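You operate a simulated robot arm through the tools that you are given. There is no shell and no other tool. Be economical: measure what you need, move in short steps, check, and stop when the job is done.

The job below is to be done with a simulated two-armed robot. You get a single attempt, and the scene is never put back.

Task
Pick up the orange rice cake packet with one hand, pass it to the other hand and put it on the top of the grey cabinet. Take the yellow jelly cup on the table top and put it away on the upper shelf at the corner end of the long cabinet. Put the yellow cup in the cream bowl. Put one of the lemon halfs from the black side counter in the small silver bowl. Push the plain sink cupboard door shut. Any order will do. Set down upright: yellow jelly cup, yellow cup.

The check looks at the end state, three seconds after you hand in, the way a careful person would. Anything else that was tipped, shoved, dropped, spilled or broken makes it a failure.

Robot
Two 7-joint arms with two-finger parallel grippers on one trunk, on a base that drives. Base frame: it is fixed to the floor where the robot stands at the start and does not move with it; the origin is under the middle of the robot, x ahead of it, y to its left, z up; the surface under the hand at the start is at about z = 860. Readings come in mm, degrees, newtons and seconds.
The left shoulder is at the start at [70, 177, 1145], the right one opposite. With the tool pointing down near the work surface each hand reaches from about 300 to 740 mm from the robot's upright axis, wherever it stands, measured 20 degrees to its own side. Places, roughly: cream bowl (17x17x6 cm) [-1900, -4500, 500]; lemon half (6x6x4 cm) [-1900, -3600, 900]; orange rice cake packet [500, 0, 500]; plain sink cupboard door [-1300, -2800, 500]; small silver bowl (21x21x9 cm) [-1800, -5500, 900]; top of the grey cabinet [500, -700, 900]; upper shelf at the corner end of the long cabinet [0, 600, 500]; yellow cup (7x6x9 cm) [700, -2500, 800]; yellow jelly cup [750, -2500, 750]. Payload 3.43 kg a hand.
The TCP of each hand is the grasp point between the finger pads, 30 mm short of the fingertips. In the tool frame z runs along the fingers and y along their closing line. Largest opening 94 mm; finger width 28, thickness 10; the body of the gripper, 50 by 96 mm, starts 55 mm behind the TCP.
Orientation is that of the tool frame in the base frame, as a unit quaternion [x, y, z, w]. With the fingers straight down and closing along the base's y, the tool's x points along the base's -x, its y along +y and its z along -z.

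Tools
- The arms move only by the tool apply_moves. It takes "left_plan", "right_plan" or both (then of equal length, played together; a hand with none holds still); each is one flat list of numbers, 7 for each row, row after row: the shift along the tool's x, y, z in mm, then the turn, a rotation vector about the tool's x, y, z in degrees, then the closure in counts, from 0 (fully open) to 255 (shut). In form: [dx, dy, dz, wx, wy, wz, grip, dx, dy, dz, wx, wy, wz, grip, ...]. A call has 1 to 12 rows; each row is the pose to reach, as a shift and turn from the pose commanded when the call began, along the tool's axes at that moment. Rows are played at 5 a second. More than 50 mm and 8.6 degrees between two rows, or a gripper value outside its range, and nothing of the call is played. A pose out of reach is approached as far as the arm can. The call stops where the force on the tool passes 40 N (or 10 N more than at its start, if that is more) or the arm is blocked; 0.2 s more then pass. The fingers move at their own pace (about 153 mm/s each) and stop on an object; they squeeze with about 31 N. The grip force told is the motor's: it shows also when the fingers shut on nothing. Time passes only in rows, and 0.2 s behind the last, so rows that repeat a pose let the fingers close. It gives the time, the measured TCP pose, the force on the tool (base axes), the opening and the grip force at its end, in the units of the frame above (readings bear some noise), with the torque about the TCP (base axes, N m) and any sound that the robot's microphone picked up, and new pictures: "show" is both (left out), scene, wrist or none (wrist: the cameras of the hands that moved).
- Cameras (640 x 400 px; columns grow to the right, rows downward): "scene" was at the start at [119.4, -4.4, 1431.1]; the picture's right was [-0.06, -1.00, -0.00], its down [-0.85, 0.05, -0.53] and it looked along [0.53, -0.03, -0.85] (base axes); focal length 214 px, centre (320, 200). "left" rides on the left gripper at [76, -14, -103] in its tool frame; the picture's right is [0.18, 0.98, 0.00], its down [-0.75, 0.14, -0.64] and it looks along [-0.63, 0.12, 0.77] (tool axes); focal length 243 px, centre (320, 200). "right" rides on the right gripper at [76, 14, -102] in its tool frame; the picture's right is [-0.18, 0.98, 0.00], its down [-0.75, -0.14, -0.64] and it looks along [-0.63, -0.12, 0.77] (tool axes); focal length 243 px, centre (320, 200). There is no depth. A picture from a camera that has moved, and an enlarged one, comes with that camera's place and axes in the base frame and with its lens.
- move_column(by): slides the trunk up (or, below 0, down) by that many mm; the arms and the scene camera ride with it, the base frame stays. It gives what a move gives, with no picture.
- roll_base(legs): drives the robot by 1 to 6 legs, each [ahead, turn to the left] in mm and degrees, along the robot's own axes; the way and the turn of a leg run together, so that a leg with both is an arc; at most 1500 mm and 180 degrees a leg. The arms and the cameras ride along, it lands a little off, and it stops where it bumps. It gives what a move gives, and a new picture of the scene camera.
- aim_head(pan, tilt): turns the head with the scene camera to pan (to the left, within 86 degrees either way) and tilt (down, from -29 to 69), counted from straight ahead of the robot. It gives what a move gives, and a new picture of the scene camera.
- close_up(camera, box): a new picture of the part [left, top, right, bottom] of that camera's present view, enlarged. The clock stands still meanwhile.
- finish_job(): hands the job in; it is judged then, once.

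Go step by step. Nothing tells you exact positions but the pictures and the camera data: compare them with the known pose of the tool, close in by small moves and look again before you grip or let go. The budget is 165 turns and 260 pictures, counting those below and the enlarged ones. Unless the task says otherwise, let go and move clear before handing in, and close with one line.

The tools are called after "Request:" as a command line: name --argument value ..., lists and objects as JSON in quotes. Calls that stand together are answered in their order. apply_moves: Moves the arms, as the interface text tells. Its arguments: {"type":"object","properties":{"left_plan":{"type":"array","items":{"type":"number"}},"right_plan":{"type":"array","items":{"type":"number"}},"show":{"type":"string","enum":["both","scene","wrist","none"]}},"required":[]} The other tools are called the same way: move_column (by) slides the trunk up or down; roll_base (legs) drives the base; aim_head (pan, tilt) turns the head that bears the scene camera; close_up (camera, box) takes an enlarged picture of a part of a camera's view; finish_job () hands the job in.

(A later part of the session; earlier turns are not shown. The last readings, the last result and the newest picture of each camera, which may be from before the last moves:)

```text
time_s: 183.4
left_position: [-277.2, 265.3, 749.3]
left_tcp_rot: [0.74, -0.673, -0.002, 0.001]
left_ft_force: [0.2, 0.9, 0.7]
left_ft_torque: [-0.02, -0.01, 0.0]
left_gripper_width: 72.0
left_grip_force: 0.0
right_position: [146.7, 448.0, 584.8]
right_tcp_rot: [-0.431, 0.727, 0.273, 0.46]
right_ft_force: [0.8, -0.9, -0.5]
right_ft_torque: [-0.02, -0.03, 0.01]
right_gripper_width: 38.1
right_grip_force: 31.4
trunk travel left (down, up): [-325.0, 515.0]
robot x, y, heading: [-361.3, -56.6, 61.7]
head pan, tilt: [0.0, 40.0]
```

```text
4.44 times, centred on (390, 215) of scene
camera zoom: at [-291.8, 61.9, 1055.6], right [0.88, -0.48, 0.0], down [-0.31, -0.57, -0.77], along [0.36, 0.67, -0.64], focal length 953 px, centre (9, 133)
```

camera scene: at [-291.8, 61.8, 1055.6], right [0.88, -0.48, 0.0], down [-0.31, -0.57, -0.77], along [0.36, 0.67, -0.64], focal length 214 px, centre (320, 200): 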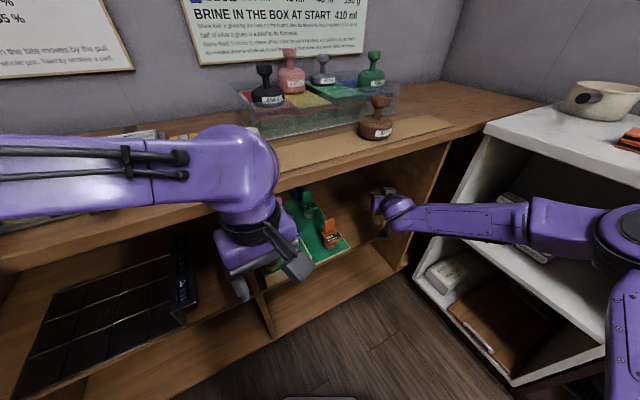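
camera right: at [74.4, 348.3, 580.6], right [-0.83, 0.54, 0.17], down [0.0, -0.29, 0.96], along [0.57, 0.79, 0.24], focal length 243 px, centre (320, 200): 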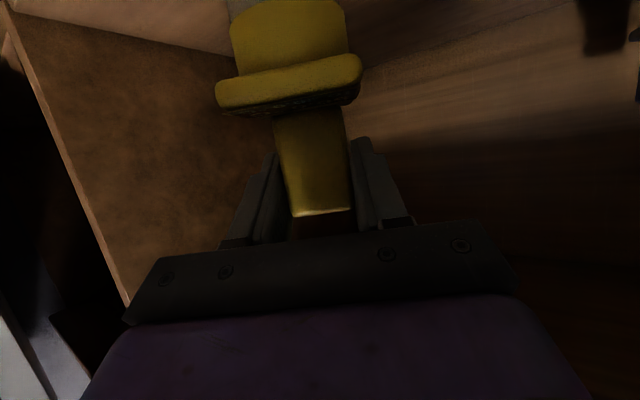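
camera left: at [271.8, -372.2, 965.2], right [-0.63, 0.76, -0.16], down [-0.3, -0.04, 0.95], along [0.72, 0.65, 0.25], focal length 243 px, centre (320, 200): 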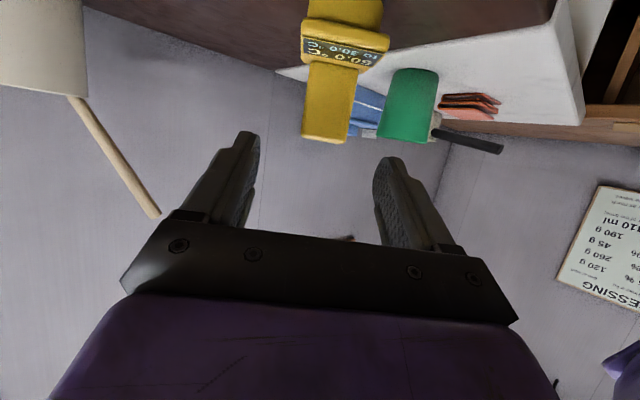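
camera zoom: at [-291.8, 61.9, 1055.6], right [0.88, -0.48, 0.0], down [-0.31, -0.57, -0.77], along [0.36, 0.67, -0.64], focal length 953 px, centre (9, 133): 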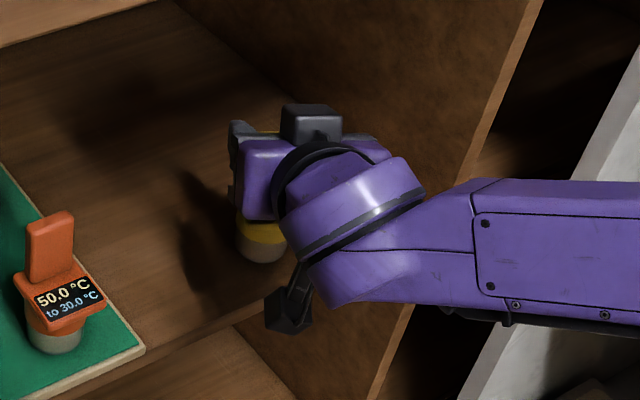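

Request:
apply_moves --right_plan '[1.8, 0, 0.85, 0, 0, 0, 255, 3.6, 0, 1.7, 0, 0, 0, 255, 4.5, 0, 2.1, 0, 0, 0, 255, 4.5, 0, 2.1, 0, 0, 0, 255]' --show "none"

```text
time_s: 184.4
left_position: [-277.3, 265.0, 750.7]
left_tcp_rot: [0.74, -0.673, -0.001, 0.001]
left_ft_force: [0.2, -1.1, 0.0]
left_ft_torque: [0.0, -0.02, 0.0]
left_gripper_width: 72.1
left_grip_force: 0.1
right_position: [146.2, 449.0, 578.5]
right_tcp_rot: [-0.432, 0.726, 0.273, 0.46]
right_ft_force: [-0.2, -0.3, -0.1]
right_ft_torque: [0.01, -0.03, 0.0]
right_gripper_width: 37.6
right_grip_force: 30.9
trunk travel left (down, up): [-325.0, 515.0]
robot x, y, heading: [-359.5, -53.8, 61.7]
head pan, tilt: [0.0, 40.0]
```

Request:
apply_moves --right_plan '[0.9, 0, 0.4, 0, 0, 0, 255, 1.8, 0, 0.85, 0, 0, 0, 255, 1.8, 0, 0.85, 0, 0, 0, 255]' --show "none"

```text
time_s: 185.2
left_position: [-276.3, 264.9, 748.3]
left_tcp_rot: [0.74, -0.673, -0.001, 0.001]
left_ft_force: [-0.4, 0.3, 0.0]
left_ft_torque: [0.02, -0.04, 0.01]
left_gripper_width: 71.6
left_grip_force: 0.1
right_position: [146.0, 447.8, 576.9]
right_tcp_rot: [-0.431, 0.727, 0.274, 0.46]
right_ft_force: [-0.5, -0.4, -0.8]
right_ft_torque: [0.02, -0.03, 0.0]
right_gripper_width: 37.7
right_grip_force: 31.1
trunk travel left (down, up): [-325.0, 515.0]
robot x, y, heading: [-357.2, -58.1, 61.5]
head pan, tilt: [0.0, 40.0]
```

Request:
apply_moves --right_plan '[1.8, 0, 0.85, 0, 0, 0, 255, 3.6, 0, 1.7, 0, 0, 0, 255, 4.5, 0, 2.1, 0, 0, 0, 255, 4.5, 0, 2.1, 0, 0, 0, 255]' --show "none"

Request:
close_up --camera "scene" --box '[340, 170, 440, 260]'

```text
time_s: 186.2
left_position: [-277.2, 265.5, 751.2]
left_tcp_rot: [0.74, -0.673, -0.002, -0.001]
left_ft_force: [-0.2, 0.2, 0.5]
left_ft_torque: [0.02, -0.03, 0.0]
left_gripper_width: 72.0
left_grip_force: 0.1
right_position: [145.8, 448.1, 574.4]
right_tcp_rot: [-0.431, 0.726, 0.274, 0.461]
right_ft_force: [1.7, 2.3, 10.0]
right_ft_torque: [-0.06, 0.06, 0.07]
right_gripper_width: 37.9
right_grip_force: 31.7
trunk travel left (down, up): [-325.0, 515.0]
robot x, y, heading: [-357.8, -53.2, 61.8]
head pan, tilt: [0.0, 40.0]
```

```text
4.44 times, centred on (390, 215) of scene
camera zoom: at [-292.7, 61.0, 1055.9], right [0.88, -0.48, 0.0], down [-0.3, -0.56, -0.77], along [0.36, 0.67, -0.64], focal length 953 px, centre (9, 133)
```

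zoom: 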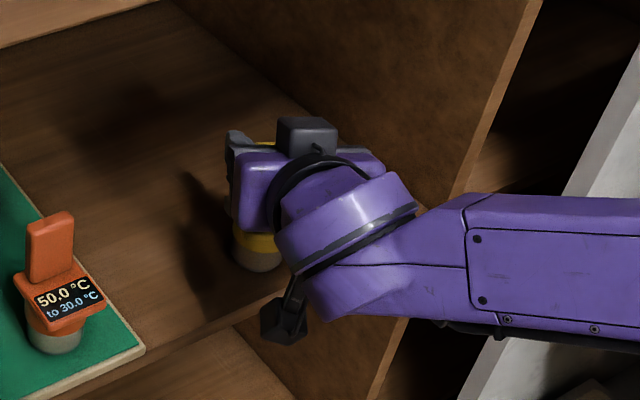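

Contact at the shelf. I relieve slightly, open, and withdraw along the hand's axis.

Request:
apply_moves --right_plan '[-1.5, 0, -0.7, 0, 0, 0, 255, -1.5, 0, -0.7, 0, 0, 0, 150, -1.5, 0, -0.7, 0, 0, 0, 60, -1.5, 0, -0.7, 0, 0, 0, 60, -1.5, 0, -30, 0, 0, 0, 60, -1.5, 0, -60, 0, 0, 0, 60, -1.5, 0, -90, 0, 0, 0, 60, -1.5, 0, -110, 0, 0, 0, 60]'

Request:
close_up --camera "scene" --box '[340, 170, 440, 260]'

```text
time_s: 188.0
left_position: [-276.9, 265.3, 750.0]
left_tcp_rot: [0.739, -0.673, -0.001, 0.0]
left_ft_force: [-0.4, 0.2, -0.2]
left_ft_torque: [0.03, 0.02, 0.02]
left_gripper_width: 71.6
left_grip_force: 0.1
right_position: [97.9, 362.6, 619.5]
right_tcp_rot: [-0.431, 0.727, 0.273, 0.46]
right_ft_force: [-0.1, 0.0, -0.3]
right_ft_torque: [0.02, -0.04, 0.0]
right_gripper_width: 71.8
right_grip_force: 0.0
trunk travel left (down, up): [-325.0, 515.0]
robot x, y, heading: [-353.4, -57.8, 61.7]
head pan, tilt: [0.0, 40.0]
camera scene: at [-292.0, 61.6, 1055.6], right [0.88, -0.48, 0.0], down [-0.31, -0.57, -0.77], along [0.36, 0.67, -0.64], focal length 214 px, centre (320, 200)
camera right: at [26.5, 259.9, 594.4], right [-0.83, 0.54, 0.17], down [0.0, -0.29, 0.96], along [0.56, 0.79, 0.24], focal length 243 px, centre (320, 200)
```

scene: 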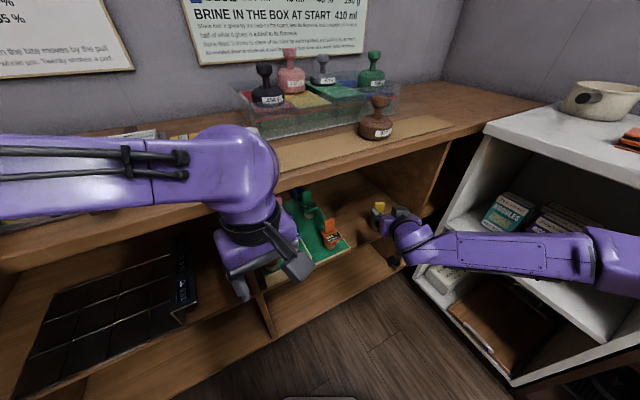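
right: 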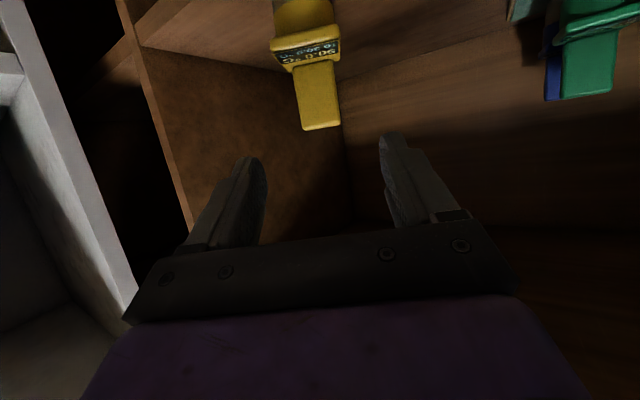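

```text
4.44 times, centred on (390, 215) of scene
camera zoom: at [-292.0, 61.6, 1055.6], right [0.88, -0.48, 0.0], down [-0.31, -0.57, -0.77], along [0.36, 0.67, -0.64], focal length 953 px, centre (9, 133)
```

zoom: 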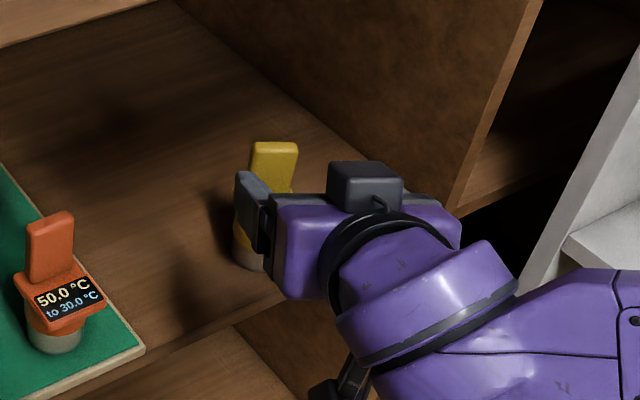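

The jelly cup stands upright on the upper shelf. I back out, raise the trunk, and head for the table side.

Request:
roll_base --legs '[[-450, 0]]'

Request:
move_column --by 400

```text
time_s: 190.7
left_position: [-491.4, -130.2, 751.4]
left_tcp_rot: [0.74, -0.672, -0.001, 0.0]
left_ft_force: [0.3, -0.9, -0.4]
left_ft_torque: [0.03, 0.02, 0.0]
left_gripper_width: 72.0
left_grip_force: 0.0
right_position: [-115.1, -31.9, 621.1]
right_tcp_rot: [-0.432, 0.726, 0.274, 0.46]
right_ft_force: [0.1, -0.1, -0.5]
right_ft_torque: [0.01, -0.04, 0.01]
right_gripper_width: 71.8
right_grip_force: 0.1
trunk travel left (down, up): [-325.0, 515.0]
robot x, y, heading: [-568.3, -456.6, 61.6]
head pan, tilt: [0.0, 40.0]
camera scene: at [-505.3, -333.5, 1055.7], right [0.88, -0.47, 0.0], down [-0.3, -0.57, -0.77], along [0.36, 0.67, -0.64], focal length 214 px, centre (320, 200)
```

scene: 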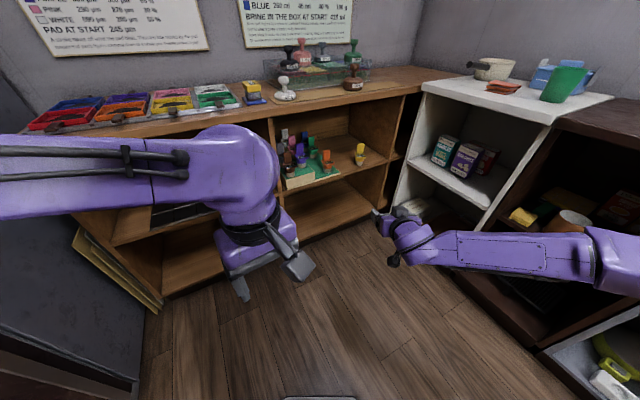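

```text
time_s: 194.5
left_position: [-490.1, -129.8, 1150.5]
left_tcp_rot: [0.741, -0.672, -0.002, 0.0]
left_ft_force: [0.0, 0.0, 0.6]
left_ft_torque: [0.04, 0.0, -0.01]
left_gripper_width: 71.8
left_grip_force: 0.1
right_position: [-115.0, -31.4, 1021.2]
right_tcp_rot: [-0.431, 0.727, 0.273, 0.46]
right_ft_force: [-0.7, -0.2, 0.6]
right_ft_torque: [0.0, 0.0, -0.01]
right_gripper_width: 71.9
right_grip_force: 0.0
trunk travel left (down, up): [-725.0, 115.0]
robot x, y, heading: [-572.6, -449.8, 61.9]
head pan, tilt: [0.0, 40.0]
```

Request:
roll_base --legs '[[0, -147], [1400, 0]]'

Request:
aim_head --pan -30 --tilt 20

```text
time_s: 207.5
left_position: [-276.9, -2161.5, 1150.2]
left_tcp_rot: [0.417, 0.909, 0.0, 0.001]
left_ft_force: [0.1, 0.1, 0.0]
left_ft_torque: [-0.03, 0.0, 0.01]
left_gripper_width: 72.0
left_grip_force: 0.1
right_position: [-526.0, -2458.9, 1021.9]
right_tcp_rot: [0.562, 0.631, -0.355, 0.4]
right_ft_force: [0.5, -0.7, 0.0]
right_ft_torque: [-0.01, -0.02, -0.02]
right_gripper_width: 71.8
right_grip_force: 0.0
trunk travel left (down, up): [-725.0, 115.0]
robot x, y, heading: [-399.1, -1854.5, -83.1]
head pan, tilt: [0.0, 40.0]
camera scene: at [-381.4, -1987.4, 1455.6], right [-0.99, -0.12, 0.0], down [-0.08, 0.64, -0.77], along [0.09, -0.76, -0.64], focal length 214 px, centre (320, 200)
```

scene: 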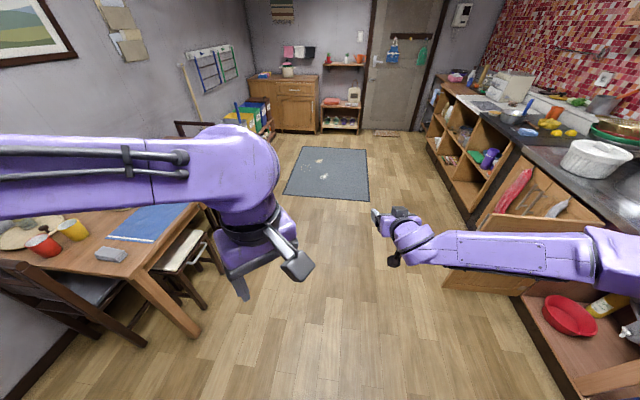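

```text
time_s: 208.5
left_position: [-276.7, -2160.8, 1150.6]
left_tcp_rot: [0.416, 0.909, 0.0, 0.002]
left_ft_force: [-0.3, -0.2, -0.5]
left_ft_torque: [0.05, 0.02, -0.01]
left_gripper_width: 72.1
left_grip_force: 0.1
right_position: [-526.5, -2457.8, 1020.4]
right_tcp_rot: [0.561, 0.631, -0.355, 0.4]
right_ft_force: [0.3, -0.7, -1.2]
right_ft_torque: [-0.01, -0.02, 0.0]
right_gripper_width: 71.8
right_grip_force: 0.2
trunk travel left (down, up): [-725.0, 115.0]
robot x, y, heading: [-396.2, -1848.7, -83.0]
head pan, tilt: [-30.0, 20.0]
camera scene: at [-427.9, -1988.8, 1487.0], right [-0.92, 0.39, 0.0], down [0.13, 0.32, -0.94], along [-0.37, -0.87, -0.34], focal length 214 px, centre (320, 200)
```

scene: 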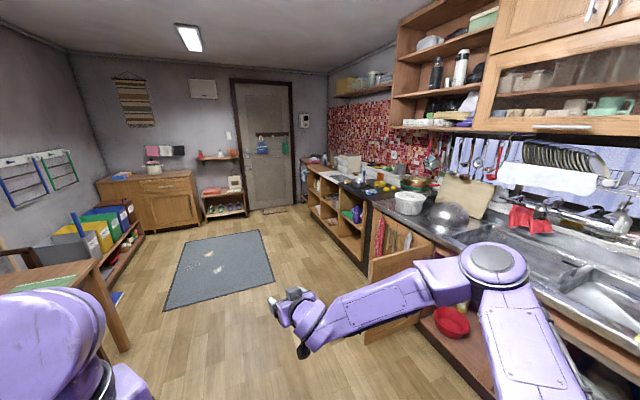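

Request:
close_up --camera "scene" --box '[300, 140, 480, 290]'

Request:
close_up --camera "scene" --box '[320, 200, 640, 400]'

```text
2.67 times, centred on (390, 215) of scene
camera zoom: at [-427.9, -1988.8, 1487.0], right [-0.92, 0.39, 0.0], down [0.13, 0.32, -0.94], along [-0.37, -0.87, -0.34], focal length 572 px, centre (133, 160)
```

zoom: 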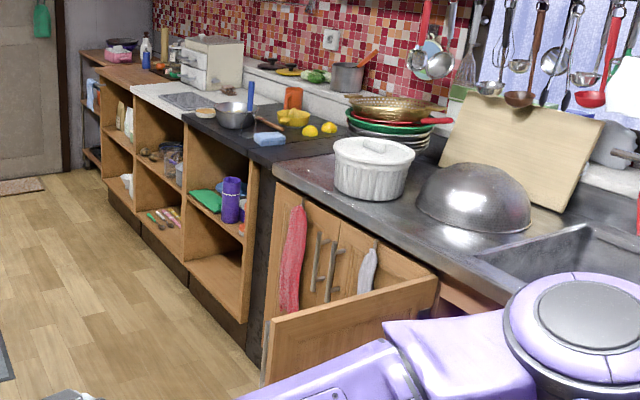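

```text
2.00 times, centred on (480, 300) of scene
camera zoom: at [-427.9, -1988.8, 1487.0], right [-0.92, 0.39, 0.0], down [0.13, 0.32, -0.94], along [-0.37, -0.87, -0.34], focal length 429 px, centre (0, 0)
```

zoom: 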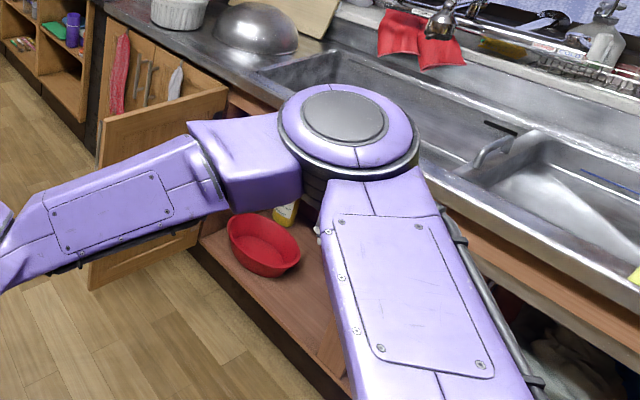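

The lemon halves are on the black counter and the cream bowl should be in the shelf cabinets beyond it, so I'll grip the yellow cup with the right hand pitched. I drive to the table at an approach heading of about 30° to stay clear of the red cup.

Request:
roll_base --legs '[[0, 6.4], [935, 0], [0, 106.6]]'

Request:
move_column --by -200

Request:
aim_head --pan 0 --tilt 35

```text
time_s: 218.4
left_position: [63.4, -2549.7, 1150.7]
left_tcp_rot: [-0.515, 0.857, 0.002, 0.0]
left_ft_force: [-0.2, -0.2, 0.0]
left_ft_torque: [0.02, 0.03, -0.01]
left_gripper_width: 72.0
left_grip_force: 0.1
right_position: [431.1, -2675.0, 1019.2]
right_tcp_rot: [-0.204, 0.82, 0.13, 0.519]
right_ft_force: [0.1, -0.2, -0.4]
right_ft_torque: [0.03, -0.01, -0.04]
right_gripper_width: 71.5
right_grip_force: 0.0
trunk travel left (down, up): [-725.0, 115.0]
robot x, y, heading: [-178.0, -2773.5, 28.4]
head pan, tilt: [-30.0, 20.0]
camera scene: at [-42.5, -2753.6, 1487.0], right [-0.03, -1.0, 0.0], down [-0.34, 0.01, -0.94], along [0.94, -0.03, -0.34], focal length 214 px, centre (320, 200)
```

scene: 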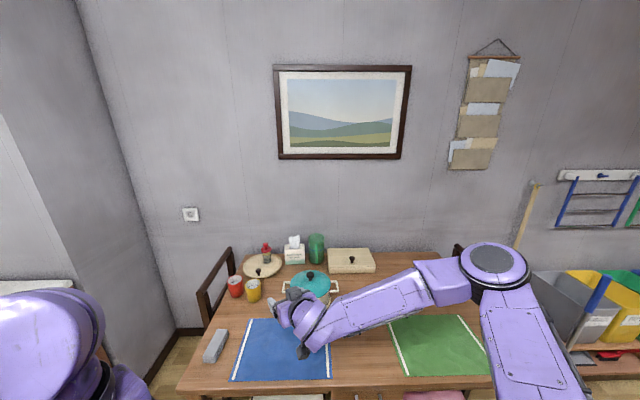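

```text
time_s: 220.6
left_position: [64.2, -2548.7, 950.8]
left_tcp_rot: [-0.515, 0.857, 0.001, 0.0]
left_ft_force: [0.4, 0.4, -0.2]
left_ft_torque: [0.0, 0.02, -0.05]
left_gripper_width: 72.0
left_grip_force: 0.0
right_position: [429.7, -2675.3, 820.6]
right_tcp_rot: [-0.204, 0.82, 0.13, 0.519]
right_ft_force: [0.3, -0.6, -0.4]
right_ft_torque: [-0.04, -0.01, 0.01]
right_gripper_width: 72.0
right_grip_force: 0.0
trunk travel left (down, up): [-525.0, 315.0]
robot x, y, heading: [-182.1, -2774.8, 28.2]
head pan, tilt: [-30.0, 20.0]
```

```text
time_s: 221.5
left_position: [64.1, -2549.4, 949.8]
left_tcp_rot: [-0.515, 0.857, 0.002, 0.0]
left_ft_force: [0.2, -0.1, 0.8]
left_ft_torque: [0.0, -0.03, 0.03]
left_gripper_width: 71.7
left_grip_force: 0.1
right_position: [430.8, -2673.7, 820.3]
right_tcp_rot: [-0.204, 0.82, 0.13, 0.519]
right_ft_force: [0.0, -0.3, 0.7]
right_ft_torque: [0.01, 0.01, 0.02]
right_gripper_width: 72.0
right_grip_force: 0.0
trunk travel left (down, up): [-525.0, 315.0]
robot x, y, heading: [-183.4, -2772.8, 28.2]
head pan, tilt: [0.0, 35.0]
camera scene: at [-57.9, -2709.1, 1263.2], right [0.47, -0.88, 0.0], down [-0.51, -0.27, -0.82], along [0.72, 0.39, -0.57], focal length 214 px, centre (320, 200)
```

scene: 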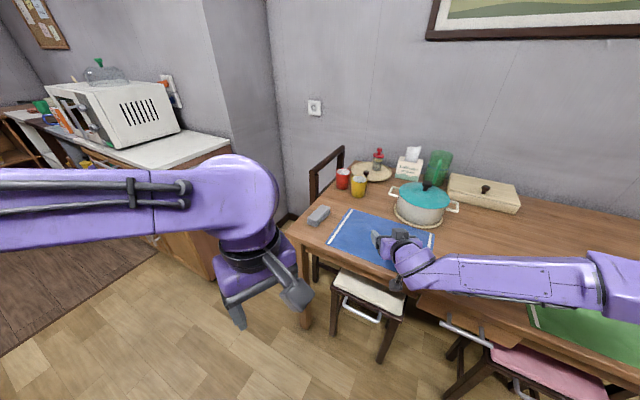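

Request:
close_up --camera "scene" --box '[300, 140, 420, 240]'

Request:
close_up --camera "right" --box '[160, 0, 480, 200]'

```text
4.00 times, centred on (360, 190) of scene
camera zoom: at [-57.9, -2709.1, 1263.2], right [0.47, -0.88, 0.0], down [-0.51, -0.27, -0.82], along [0.72, 0.39, -0.57], focal length 858 px, centre (160, 240)
```

zoom: 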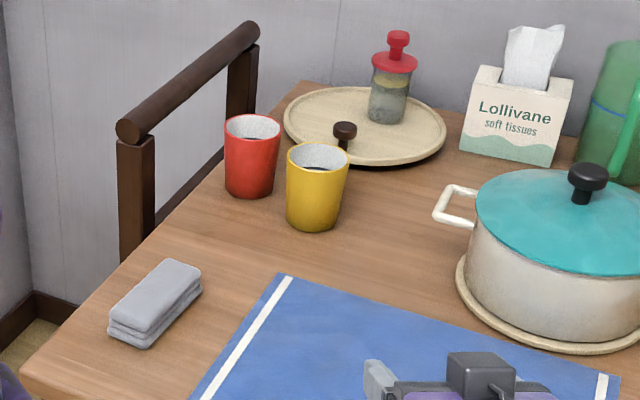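

```text
2.00 times, centred on (320, 100) of right
camera zoom: at [314.0, -2719.9, 794.3], right [-0.39, 0.91, 0.17], down [-0.16, -0.25, 0.96], along [0.91, 0.35, 0.24], focal length 485 px, centre (320, 400)
```

zoom: 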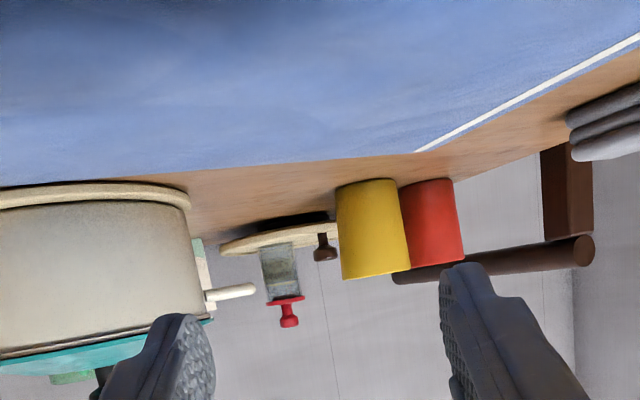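

The yellow cup is at (740,-2475) and the red cup at (771,-2384), which leaves room for a finger. I shift the hand 29 mm left, open to about 83 mm, and drive forward.

Request:
apply_moves --right_plan '[0, 15, 0, 0, 0, 0, 30, 0, 29, 0, 0, 0, 0, 30, 0, 29, 0, 0, 0, 0, 30]' --show "none"

Request:
roll_base --legs '[[270, 0]]'

Request:
close_up --camera "right" --box '[0, 0, 640, 400]'

```text
time_s: 222.3
left_position: [62.5, -2549.2, 949.9]
left_tcp_rot: [-0.515, 0.857, 0.002, 0.0]
left_ft_force: [0.7, 0.4, -0.2]
left_ft_torque: [0.02, 0.0, 0.02]
left_gripper_width: 71.7
left_grip_force: 0.0
right_position: [416.9, -2648.6, 820.3]
right_tcp_rot: [-0.204, 0.819, 0.13, 0.519]
right_ft_force: [0.8, 0.1, 0.1]
right_ft_torque: [0.0, -0.01, 0.02]
right_gripper_width: 83.0
right_grip_force: 0.0
trunk travel left (down, up): [-525.0, 315.0]
robot x, y, heading: [-181.6, -2773.5, 28.1]
head pan, tilt: [0.0, 35.0]
```

```text
time_s: 224.2
left_position: [303.4, -2421.9, 949.7]
left_tcp_rot: [-0.514, 0.858, 0.001, 0.001]
left_ft_force: [0.4, -0.3, -0.7]
left_ft_torque: [0.0, 0.02, -0.02]
left_gripper_width: 71.7
left_grip_force: 0.0
right_position: [655.8, -2524.2, 820.5]
right_tcp_rot: [-0.203, 0.82, 0.129, 0.519]
right_ft_force: [-0.1, 0.5, -0.5]
right_ft_torque: [-0.04, -0.02, 0.02]
right_gripper_width: 82.9
right_grip_force: 0.1
trunk travel left (down, up): [-525.0, 315.0]
robot x, y, heading: [57.7, -2649.7, 27.8]
head pan, tilt: [0.0, 35.0]
camera scene: at [181.1, -2581.6, 1263.1], right [0.47, -0.88, 0.0], down [-0.51, -0.27, -0.82], along [0.72, 0.39, -0.57], focal length 214 px, centre (320, 200)
```

scene: 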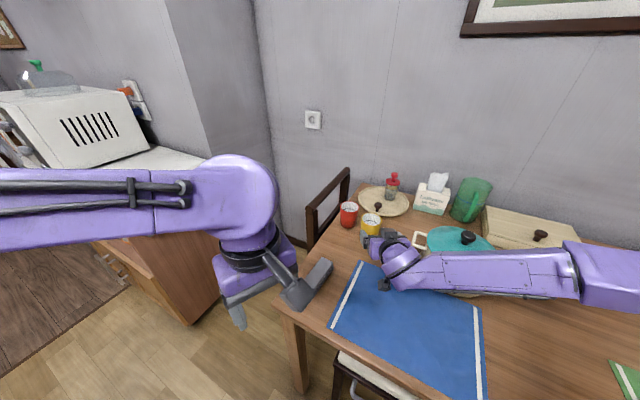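

```text
1.00 times, centred on (320, 200) of right (not enlarged: the box is as wide or as high as the picture)
camera zoom: at [539.6, -2568.7, 794.2], right [-0.39, 0.91, 0.17], down [-0.16, -0.25, 0.96], along [0.91, 0.34, 0.24], focal length 243 px, centre (320, 200)
```

zoom: 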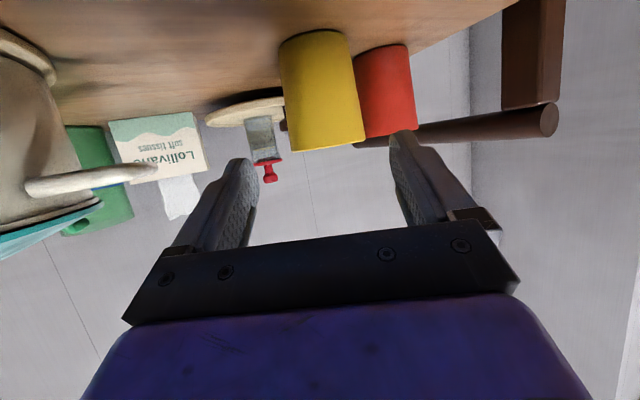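

Request:
apply_moves --right_plan '[0, 3.6, 20, 0, 0, 0, 30, -5, 3.6, 45, 0, 0, 0, 30, -10, 3.6, 72, 0, 0, 0, 30, -13.4, 3.6, 99.6, 0, 0, 0, 30, -13.4, 3.6, 99.6, 0, 0, 0, 30]'

Request:
close_up --camera "scene" --box '[310, 180, 450, 290]'

```text
time_s: 225.4
left_position: [302.6, -2422.8, 950.3]
left_tcp_rot: [-0.515, 0.857, 0.002, 0.001]
left_ft_force: [-0.4, -0.9, 0.3]
left_ft_torque: [-0.04, 0.01, 0.02]
left_gripper_width: 72.0
left_grip_force: 0.2
right_position: [739.1, -2476.8, 790.2]
right_tcp_rot: [-0.202, 0.82, 0.128, 0.52]
right_ft_force: [0.2, 1.2, -0.2]
right_ft_torque: [0.01, 0.05, -0.01]
right_gripper_width: 83.0
right_grip_force: 0.1
trunk travel left (down, up): [-525.0, 315.0]
robot x, y, heading: [54.5, -2643.3, 28.3]
head pan, tilt: [0.0, 35.0]
camera scene: at [179.9, -2582.4, 1263.3], right [0.47, -0.88, 0.0], down [-0.51, -0.27, -0.82], along [0.72, 0.39, -0.57], focal length 214 px, centre (320, 200)
camera right: at [622.3, -2520.6, 764.2], right [-0.39, 0.91, 0.17], down [-0.16, -0.25, 0.96], along [0.91, 0.34, 0.24], focal length 243 px, centre (320, 200)
```

scene: 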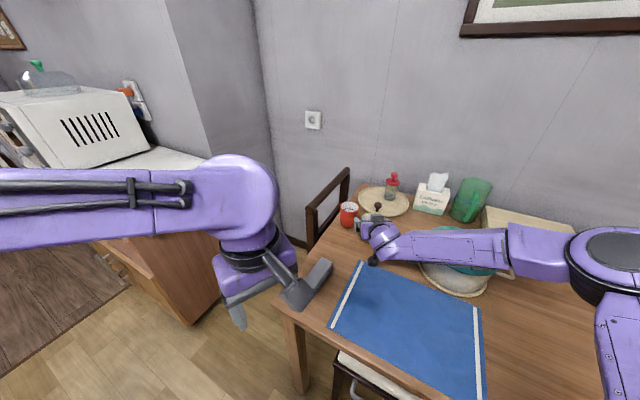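
right: 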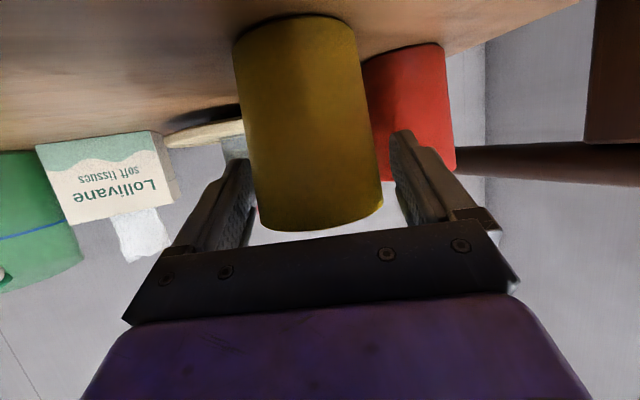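

```text
3.64 times, centred on (380, 235) of scene
camera zoom: at [179.9, -2582.4, 1263.3], right [0.47, -0.88, 0.0], down [-0.51, -0.27, -0.82], along [0.72, 0.39, -0.57], focal length 780 px, centre (102, 73)
```

zoom: 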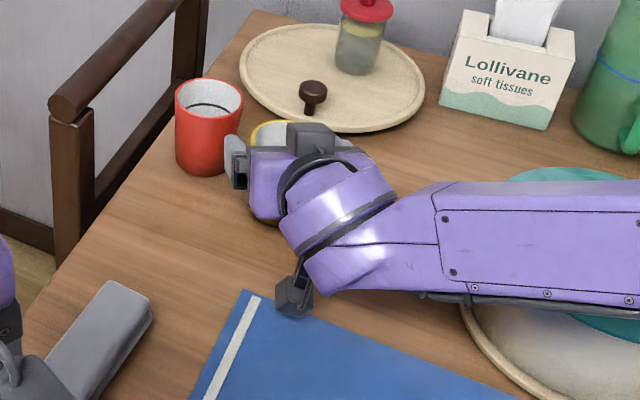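

Request:
apply_moves --right_plan '[0, 0, 0, 0, 0, 0, 120, 0, 0, 0, 0, 0, 0, 255, 0, 0, 0, 0, 0, 0, 255, 0, 0, 0, 0, 0, 0, 255, -18, 0, -8.5, 0, 0, 0, 255, -45, 0, -21, 0, 0, 0, 255, -80, 0, -38, 0, 0, 0, 255, -80, 0, -38, 0, 0, 0, 255]'

```text
time_s: 227.2
left_position: [302.6, -2421.2, 950.7]
left_tcp_rot: [-0.514, 0.858, 0.002, 0.0]
left_ft_force: [0.3, 0.0, 0.8]
left_ft_torque: [0.02, 0.01, 0.0]
left_gripper_width: 71.9
left_grip_force: 0.1
right_position: [738.2, -2475.5, 878.0]
right_tcp_rot: [-0.202, 0.821, 0.128, 0.518]
right_ft_force: [1.1, -0.3, 0.2]
right_ft_torque: [-0.02, -0.03, -0.01]
right_gripper_width: 62.2
right_grip_force: 31.0
trunk travel left (down, up): [-525.0, 315.0]
robot x, y, heading: [59.3, -2646.9, 28.2]
head pan, tilt: [0.0, 35.0]
camera scene: at [181.3, -2582.0, 1263.0], right [0.47, -0.88, 0.0], down [-0.51, -0.27, -0.82], along [0.72, 0.39, -0.57], focal length 214 px, centre (320, 200)
camera right: at [621.6, -2520.8, 852.3], right [-0.39, 0.91, 0.17], down [-0.16, -0.25, 0.96], along [0.91, 0.34, 0.24], focal length 243 px, centre (320, 200)
```

scene: 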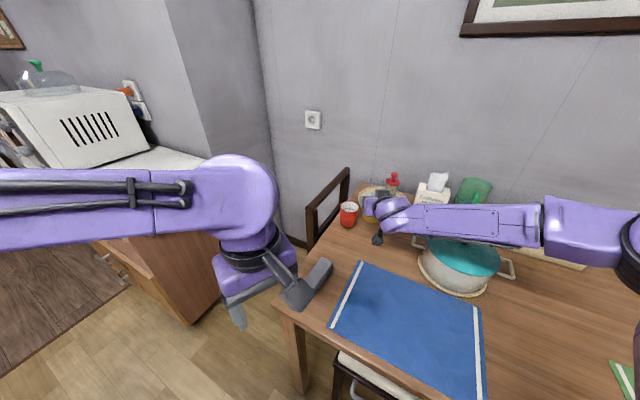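
right: 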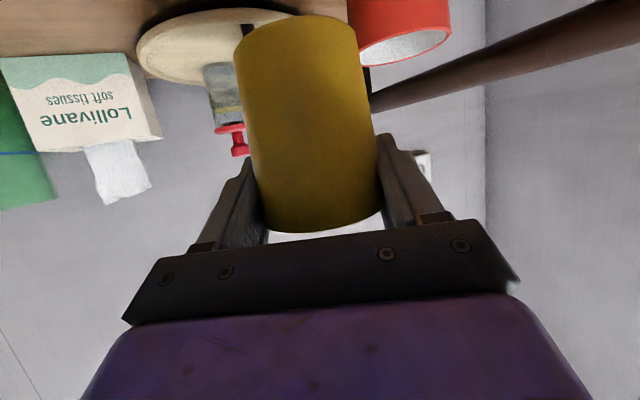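

The yellow cup is held. I raise the trunk, back away, and drive toward the shelf cabinets to find the cream bowl.

Request:
move_column --by 200

Request:
roll_base --legs '[[-400, 0], [0, -163], [930, 0], [0, -25]]'

Request:
aim_head --pan 15 --tilt 25

```text
time_s: 229.4
left_position: [303.9, -2422.8, 1149.8]
left_tcp_rot: [-0.514, 0.858, 0.002, 0.0]
left_ft_force: [0.8, 0.5, 0.2]
left_ft_torque: [-0.02, 0.01, 0.06]
left_gripper_width: 71.8
left_grip_force: 0.1
right_position: [738.7, -2476.1, 1079.2]
right_tcp_rot: [-0.204, 0.82, 0.129, 0.519]
right_ft_force: [-0.7, -0.3, -0.7]
right_ft_torque: [-0.01, -0.01, -0.01]
right_gripper_width: 61.9
right_grip_force: 31.2
trunk travel left (down, up): [-725.0, 115.0]
robot x, y, heading: [59.3, -2648.9, 28.0]
head pan, tilt: [0.0, 35.0]
```

```text
time_s: 244.3
left_position: [-1236.8, -3657.5, 1148.7]
left_tcp_rot: [0.895, 0.447, 0.0, 0.002]
left_ft_force: [0.3, -0.1, -0.1]
left_ft_torque: [-0.03, 0.0, 0.04]
left_gripper_width: 71.8
left_grip_force: 0.0
right_position: [-1658.4, -3538.1, 1077.4]
right_tcp_rot: [0.833, 0.141, -0.527, 0.09]
right_ft_force: [0.8, 0.4, -0.5]
right_ft_torque: [-0.02, 0.02, 0.02]
right_gripper_width: 61.7
right_grip_force: 31.1
trunk travel left (down, up): [-725.0, 115.0]
robot x, y, heading: [-961.3, -3472.4, -160.6]
head pan, tilt: [0.0, 35.0]
camera scene: at [-1090.8, -3519.2, 1463.2], right [-0.33, 0.94, 0.0], down [0.54, 0.19, -0.82], along [-0.77, -0.27, -0.57], focal length 214 px, centre (320, 200)
```

scene: 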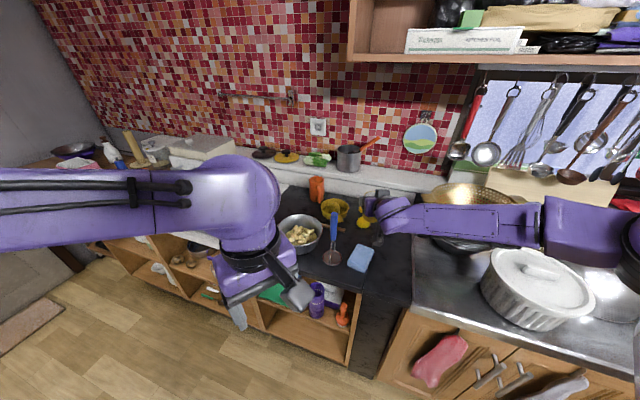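

```text
time_s: 245.1
left_position: [-1237.0, -3657.3, 1149.8]
left_tcp_rot: [0.894, 0.448, 0.0, 0.002]
left_ft_force: [0.2, -1.1, -0.6]
left_ft_torque: [-0.03, 0.0, 0.02]
left_gripper_width: 72.1
left_grip_force: 0.0
right_position: [-1659.0, -3538.6, 1078.0]
right_tcp_rot: [0.833, 0.14, -0.527, 0.09]
right_ft_force: [-0.3, 0.0, 0.4]
right_ft_torque: [-0.03, 0.0, -0.01]
right_gripper_width: 61.9
right_grip_force: 30.7
trunk travel left (down, up): [-725.0, 115.0]
robot x, y, heading: [-960.5, -3476.6, -160.9]
head pan, tilt: [15.0, 25.0]
camera scene: at [-1083.9, -3541.4, 1478.9], right [-0.56, 0.83, 0.0], down [0.35, 0.24, -0.91], along [-0.75, -0.51, -0.42], focal length 214 px, centre (320, 200)
```

scene: 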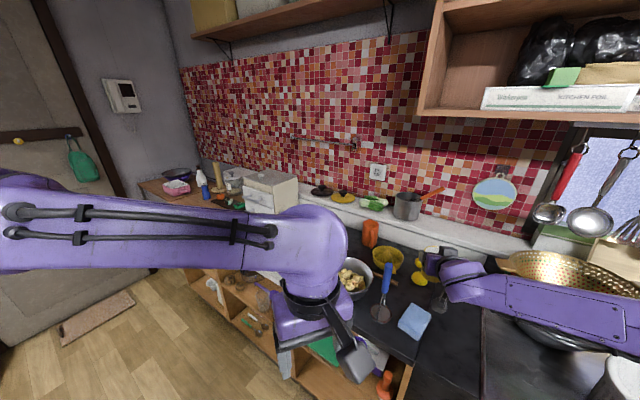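

Request:
roll_base --legs '[[0, 62], [780, 0], [0, -80]]'

Request:
aim_head --pan 5 --tilt 50

```text
time_s: 254.1
left_position: [-1313.5, -4481.4, 1150.9]
left_tcp_rot: [0.836, 0.549, -0.001, 0.001]
left_ft_force: [-0.3, -0.6, 0.6]
left_ft_torque: [-0.02, -0.01, -0.01]
left_gripper_width: 72.1
left_grip_force: 0.0
right_position: [-1739.0, -4474.4, 1079.9]
right_tcp_rot: [0.808, 0.249, -0.508, 0.163]
right_ft_force: [6.6, -1.5, 2.1]
right_ft_torque: [0.01, 0.12, -0.05]
right_gripper_width: 61.3
right_grip_force: 30.8
trunk travel left (down, up): [-725.0, 115.0]
robot x, y, heading: [-1091.6, -4239.0, -146.8]
head pan, tilt: [15.0, 25.0]
stopped in leg 3: the force on the tool passed its limit at 73 N (the readings are from after the stop); the commanded pose is now the measured one
camera scene: at [-1191.5, -4333.4, 1479.1], right [-0.74, 0.67, 0.0], down [0.28, 0.31, -0.91], along [-0.61, -0.67, -0.42], focal length 214 px, centre (320, 200)
```

scene: 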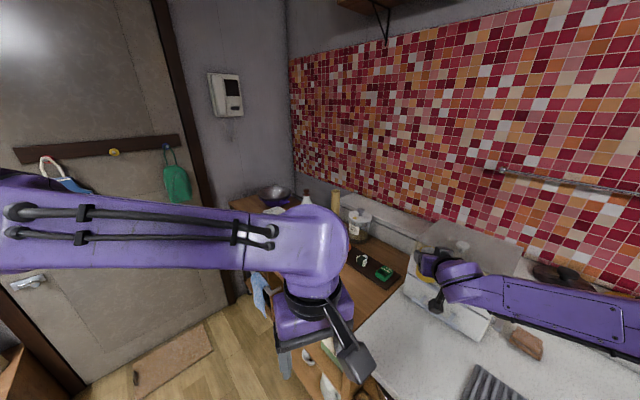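

```text
time_s: 255.0
left_position: [-1313.3, -4482.3, 1150.2]
left_tcp_rot: [0.835, 0.55, -0.001, 0.002]
left_ft_force: [-0.3, -0.6, -0.6]
left_ft_torque: [0.01, -0.02, -0.04]
left_gripper_width: 71.7
left_grip_force: 0.0
right_position: [-1740.0, -4475.8, 1079.3]
right_tcp_rot: [0.809, 0.248, -0.509, 0.162]
right_ft_force: [7.5, -1.3, 2.8]
right_ft_torque: [0.01, 0.05, -0.02]
right_gripper_width: 61.8
right_grip_force: 31.5
trunk travel left (down, up): [-725.0, 115.0]
robot x, y, heading: [-1092.6, -4237.4, -146.9]
head pan, tilt: [5.0, 50.0]
camera scene: at [-1190.0, -4312.8, 1441.7], right [-0.62, 0.79, 0.0], down [0.6, 0.47, -0.64], along [-0.51, -0.4, -0.76], focal length 214 px, centre (320, 200)
```

scene: 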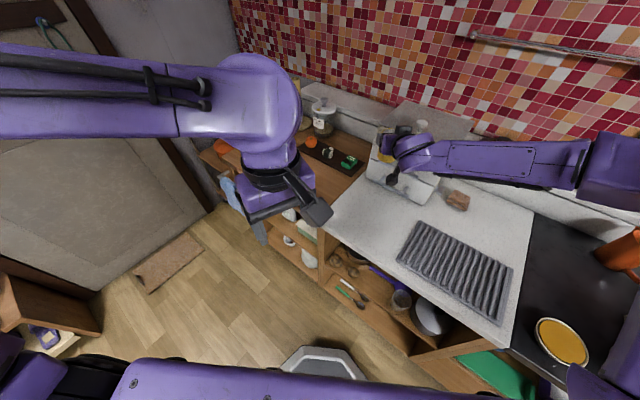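

The hand bumped the white drawer unit on the counter. I rotate back off it and inspect.

Request:
roll_base --legs '[[0, 12]]'

Request:
close_up --camera "scene" --box '[320, 80, 520, 220]'

Request:
close_up --camera "right" --box '[0, 0, 640, 400]'

```text
time_s: 256.1
left_position: [-1258.2, -4524.4, 1150.2]
left_tcp_rot: [0.772, 0.635, -0.001, 0.002]
left_ft_force: [-0.1, -0.2, 1.7]
left_ft_torque: [-0.02, 0.02, -0.02]
left_gripper_width: 71.8
left_grip_force: 0.0
right_position: [-1676.8, -4606.7, 1079.8]
right_tcp_rot: [0.778, 0.333, -0.487, 0.215]
right_ft_force: [-0.4, -0.2, -0.8]
right_ft_torque: [-0.01, 0.0, 0.0]
right_gripper_width: 62.0
right_grip_force: 31.0
trunk travel left (down, up): [-725.0, 115.0]
robot x, y, heading: [-1093.9, -4234.3, -134.5]
head pan, tilt: [5.0, 50.0]
camera scene: at [-1174.2, -4332.7, 1441.4], right [-0.77, 0.64, 0.0], down [0.49, 0.59, -0.64], along [-0.41, -0.49, -0.77], focal length 214 px, centre (320, 200)
```

scene: 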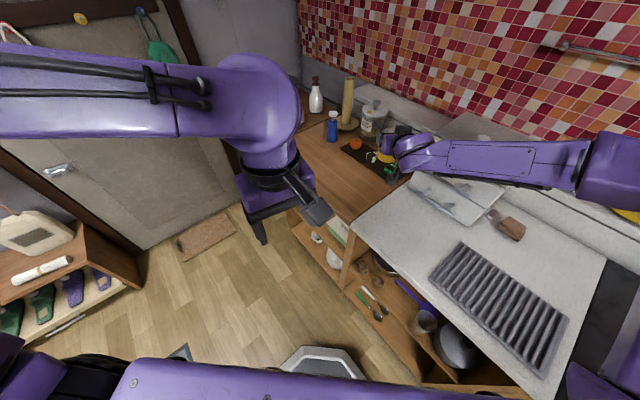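

```text
2.86 times, centred on (420, 150) of scene
camera zoom: at [-1174.2, -4332.7, 1441.4], right [-0.77, 0.64, 0.0], down [0.49, 0.59, -0.64], along [-0.41, -0.49, -0.77], focal length 613 px, centre (34, 343)
```

zoom: 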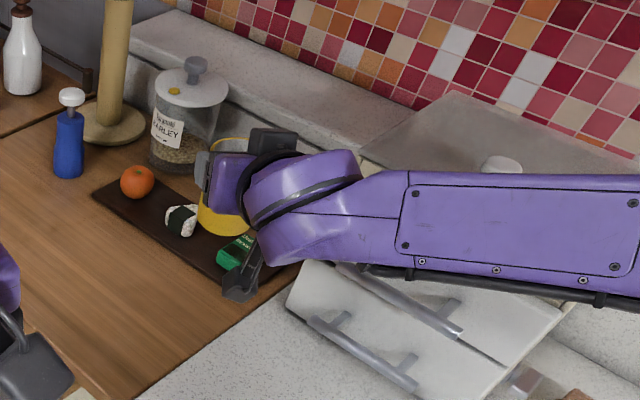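

```text
1.00 times, centred on (320, 200) of right (not enlarged: the box is as wide or as high as the picture)
camera zoom: at [-1579.4, -4525.2, 1053.5], right [0.66, -0.73, 0.18], down [0.07, 0.29, 0.96], along [-0.75, -0.62, 0.24], focal length 243 px, centre (320, 200)
```

zoom: 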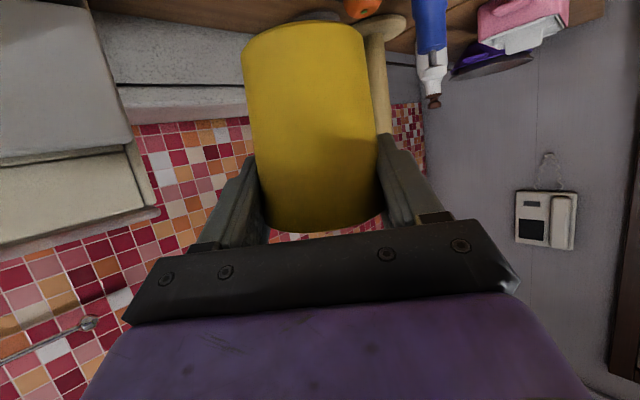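

The drawer unit seems to be standing about where it was. I raise the right hand well above it before turning to face the shelves.

Request:
apply_moves --right_plan '[-36, 0, -17, 0, 0, 0, 255, -72, 0, -34, 0, 0, 0, 255, -108, 0, -51, 0, 0, 0, 255, -144, 0, -68, 0, 0, 0, 255, -162, 0, -77, 0, 0, 0, 255]' --show "none"

```text
time_s: 257.3
left_position: [-1256.9, -4523.2, 1149.9]
left_tcp_rot: [0.772, 0.635, 0.0, 0.002]
left_ft_force: [0.6, 0.3, -0.2]
left_ft_torque: [0.03, 0.01, 0.01]
left_gripper_width: 72.0
left_grip_force: 0.0
right_position: [-1676.8, -4606.4, 1258.8]
right_tcp_rot: [0.777, 0.333, -0.489, 0.216]
right_ft_force: [-0.1, 0.4, 0.3]
right_ft_torque: [0.02, -0.03, 0.0]
right_gripper_width: 61.9
right_grip_force: 30.9
trunk travel left (down, up): [-725.0, 115.0]
robot x, y, heading: [-1087.1, -4236.6, -134.4]
head pan, tilt: [5.0, 50.0]
```

Request:
roll_base --legs '[[0, -45]]'

Request:
aim_head --pan 15 --tilt 62

```text
time_s: 259.8
left_position: [-1412.6, -4319.0, 1149.4]
left_tcp_rot: [0.958, 0.288, -0.001, 0.002]
left_ft_force: [-0.2, -0.6, -0.4]
left_ft_torque: [0.01, 0.01, 0.03]
left_gripper_width: 71.9
left_grip_force: 0.1
right_position: [-1764.2, -4076.6, 1256.5]
right_tcp_rot: [0.845, 0.006, -0.534, 0.01]
right_ft_force: [-0.3, 1.1, -0.7]
right_ft_torque: [-0.01, 0.01, -0.01]
right_gripper_width: 62.0
right_grip_force: 31.0
trunk travel left (down, up): [-725.0, 115.0]
robot x, y, heading: [-1089.6, -4240.1, 179.5]
head pan, tilt: [5.0, 50.0]
camera scene: at [-1216.7, -4244.2, 1441.4], right [-0.08, 1.0, 0.0], down [0.76, 0.06, -0.64], along [-0.64, -0.05, -0.77], focal length 214 px, centre (320, 200)
```

scene: 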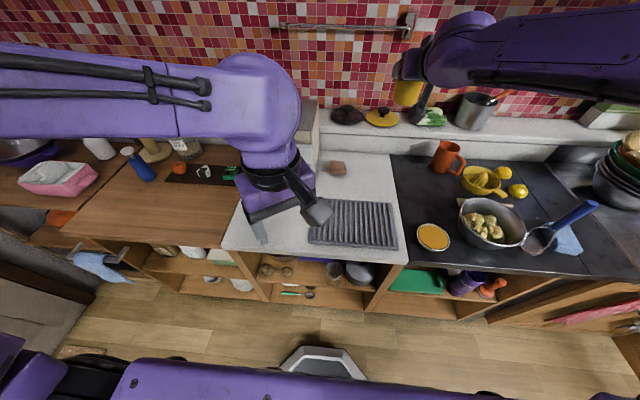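

```text
time_s: 260.6
left_position: [-1412.8, -4317.3, 1150.3]
left_tcp_rot: [0.958, 0.287, -0.002, 0.002]
left_ft_force: [0.1, 0.8, -0.6]
left_ft_torque: [0.01, 0.01, 0.0]
left_gripper_width: 71.8
left_grip_force: 0.1
right_position: [-1765.2, -4078.8, 1257.7]
right_tcp_rot: [0.845, 0.006, -0.534, 0.01]
right_ft_force: [-0.5, 0.5, -0.3]
right_ft_torque: [-0.01, 0.0, -0.03]
right_gripper_width: 62.0
right_grip_force: 31.2
trunk travel left (down, up): [-725.0, 115.0]
robot x, y, heading: [-1090.5, -4238.7, 179.8]
head pan, tilt: [15.0, 62.0]
camera scene: at [-1202.2, -4253.6, 1426.6], right [-0.25, 0.97, 0.0], down [0.85, 0.22, -0.47], along [-0.45, -0.12, -0.88], focal length 214 px, centre (320, 200)
```

scene: 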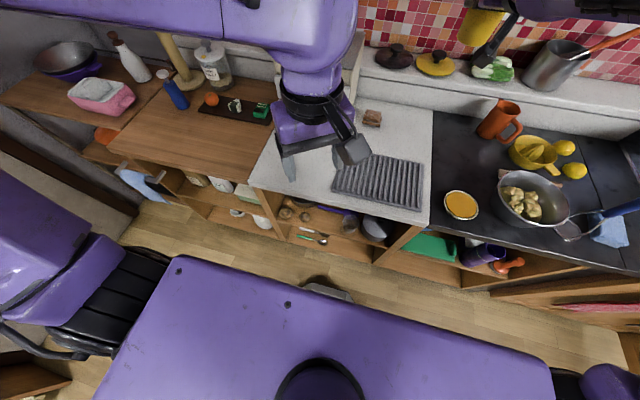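

Request:
close_up --camera "scene" --box '[180, 150, 440, 280]'

Request:
close_up --camera "scene" --box '[430, 80, 640, 260]'

Request:
close_up --camera "scene" --box '[0, 20, 220, 200]'

```text
2.46 times, centred on (310, 215) of scene
camera zoom: at [-1202.2, -4253.6, 1426.6], right [-0.25, 0.97, 0.0], down [0.85, 0.22, -0.47], along [-0.45, -0.12, -0.88], focal length 528 px, centre (345, 163)
```

zoom: 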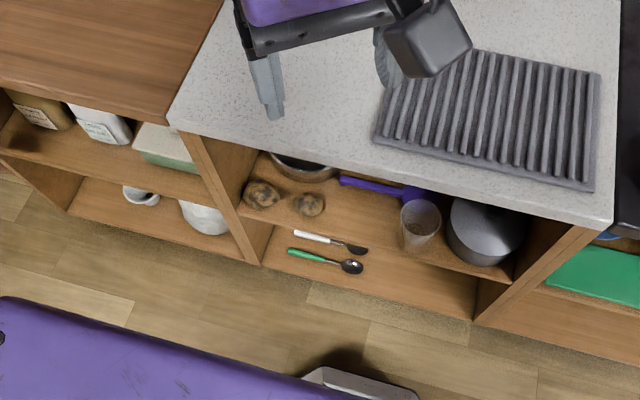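

```text
2.22 times, centred on (535, 170) of scene
camera zoom: at [-1202.2, -4253.6, 1426.6], right [-0.25, 0.97, 0.0], down [0.85, 0.22, -0.47], along [-0.45, -0.12, -0.88], focal length 477 px, centre (-158, 267)
```

zoom: 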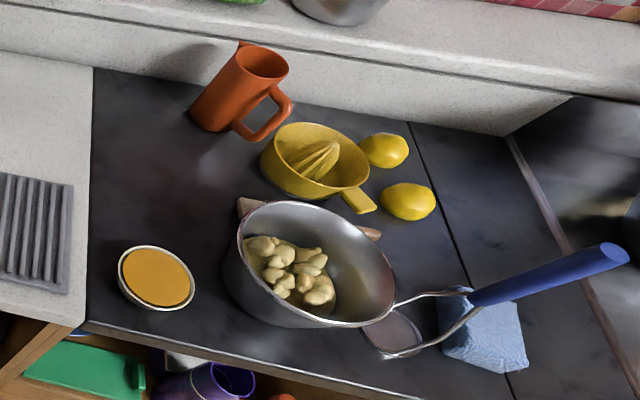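

```text
2.22 times, centred on (110, 110) of scene
camera zoom: at [-1202.2, -4253.6, 1426.6], right [-0.25, 0.97, 0.0], down [0.85, 0.22, -0.47], along [-0.45, -0.12, -0.88], focal length 477 px, centre (787, 400)
```

zoom: 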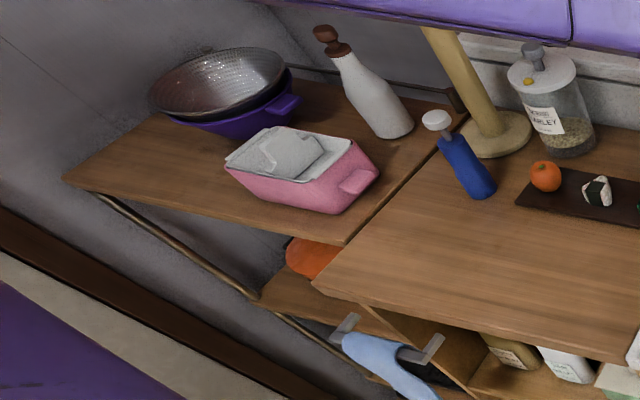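

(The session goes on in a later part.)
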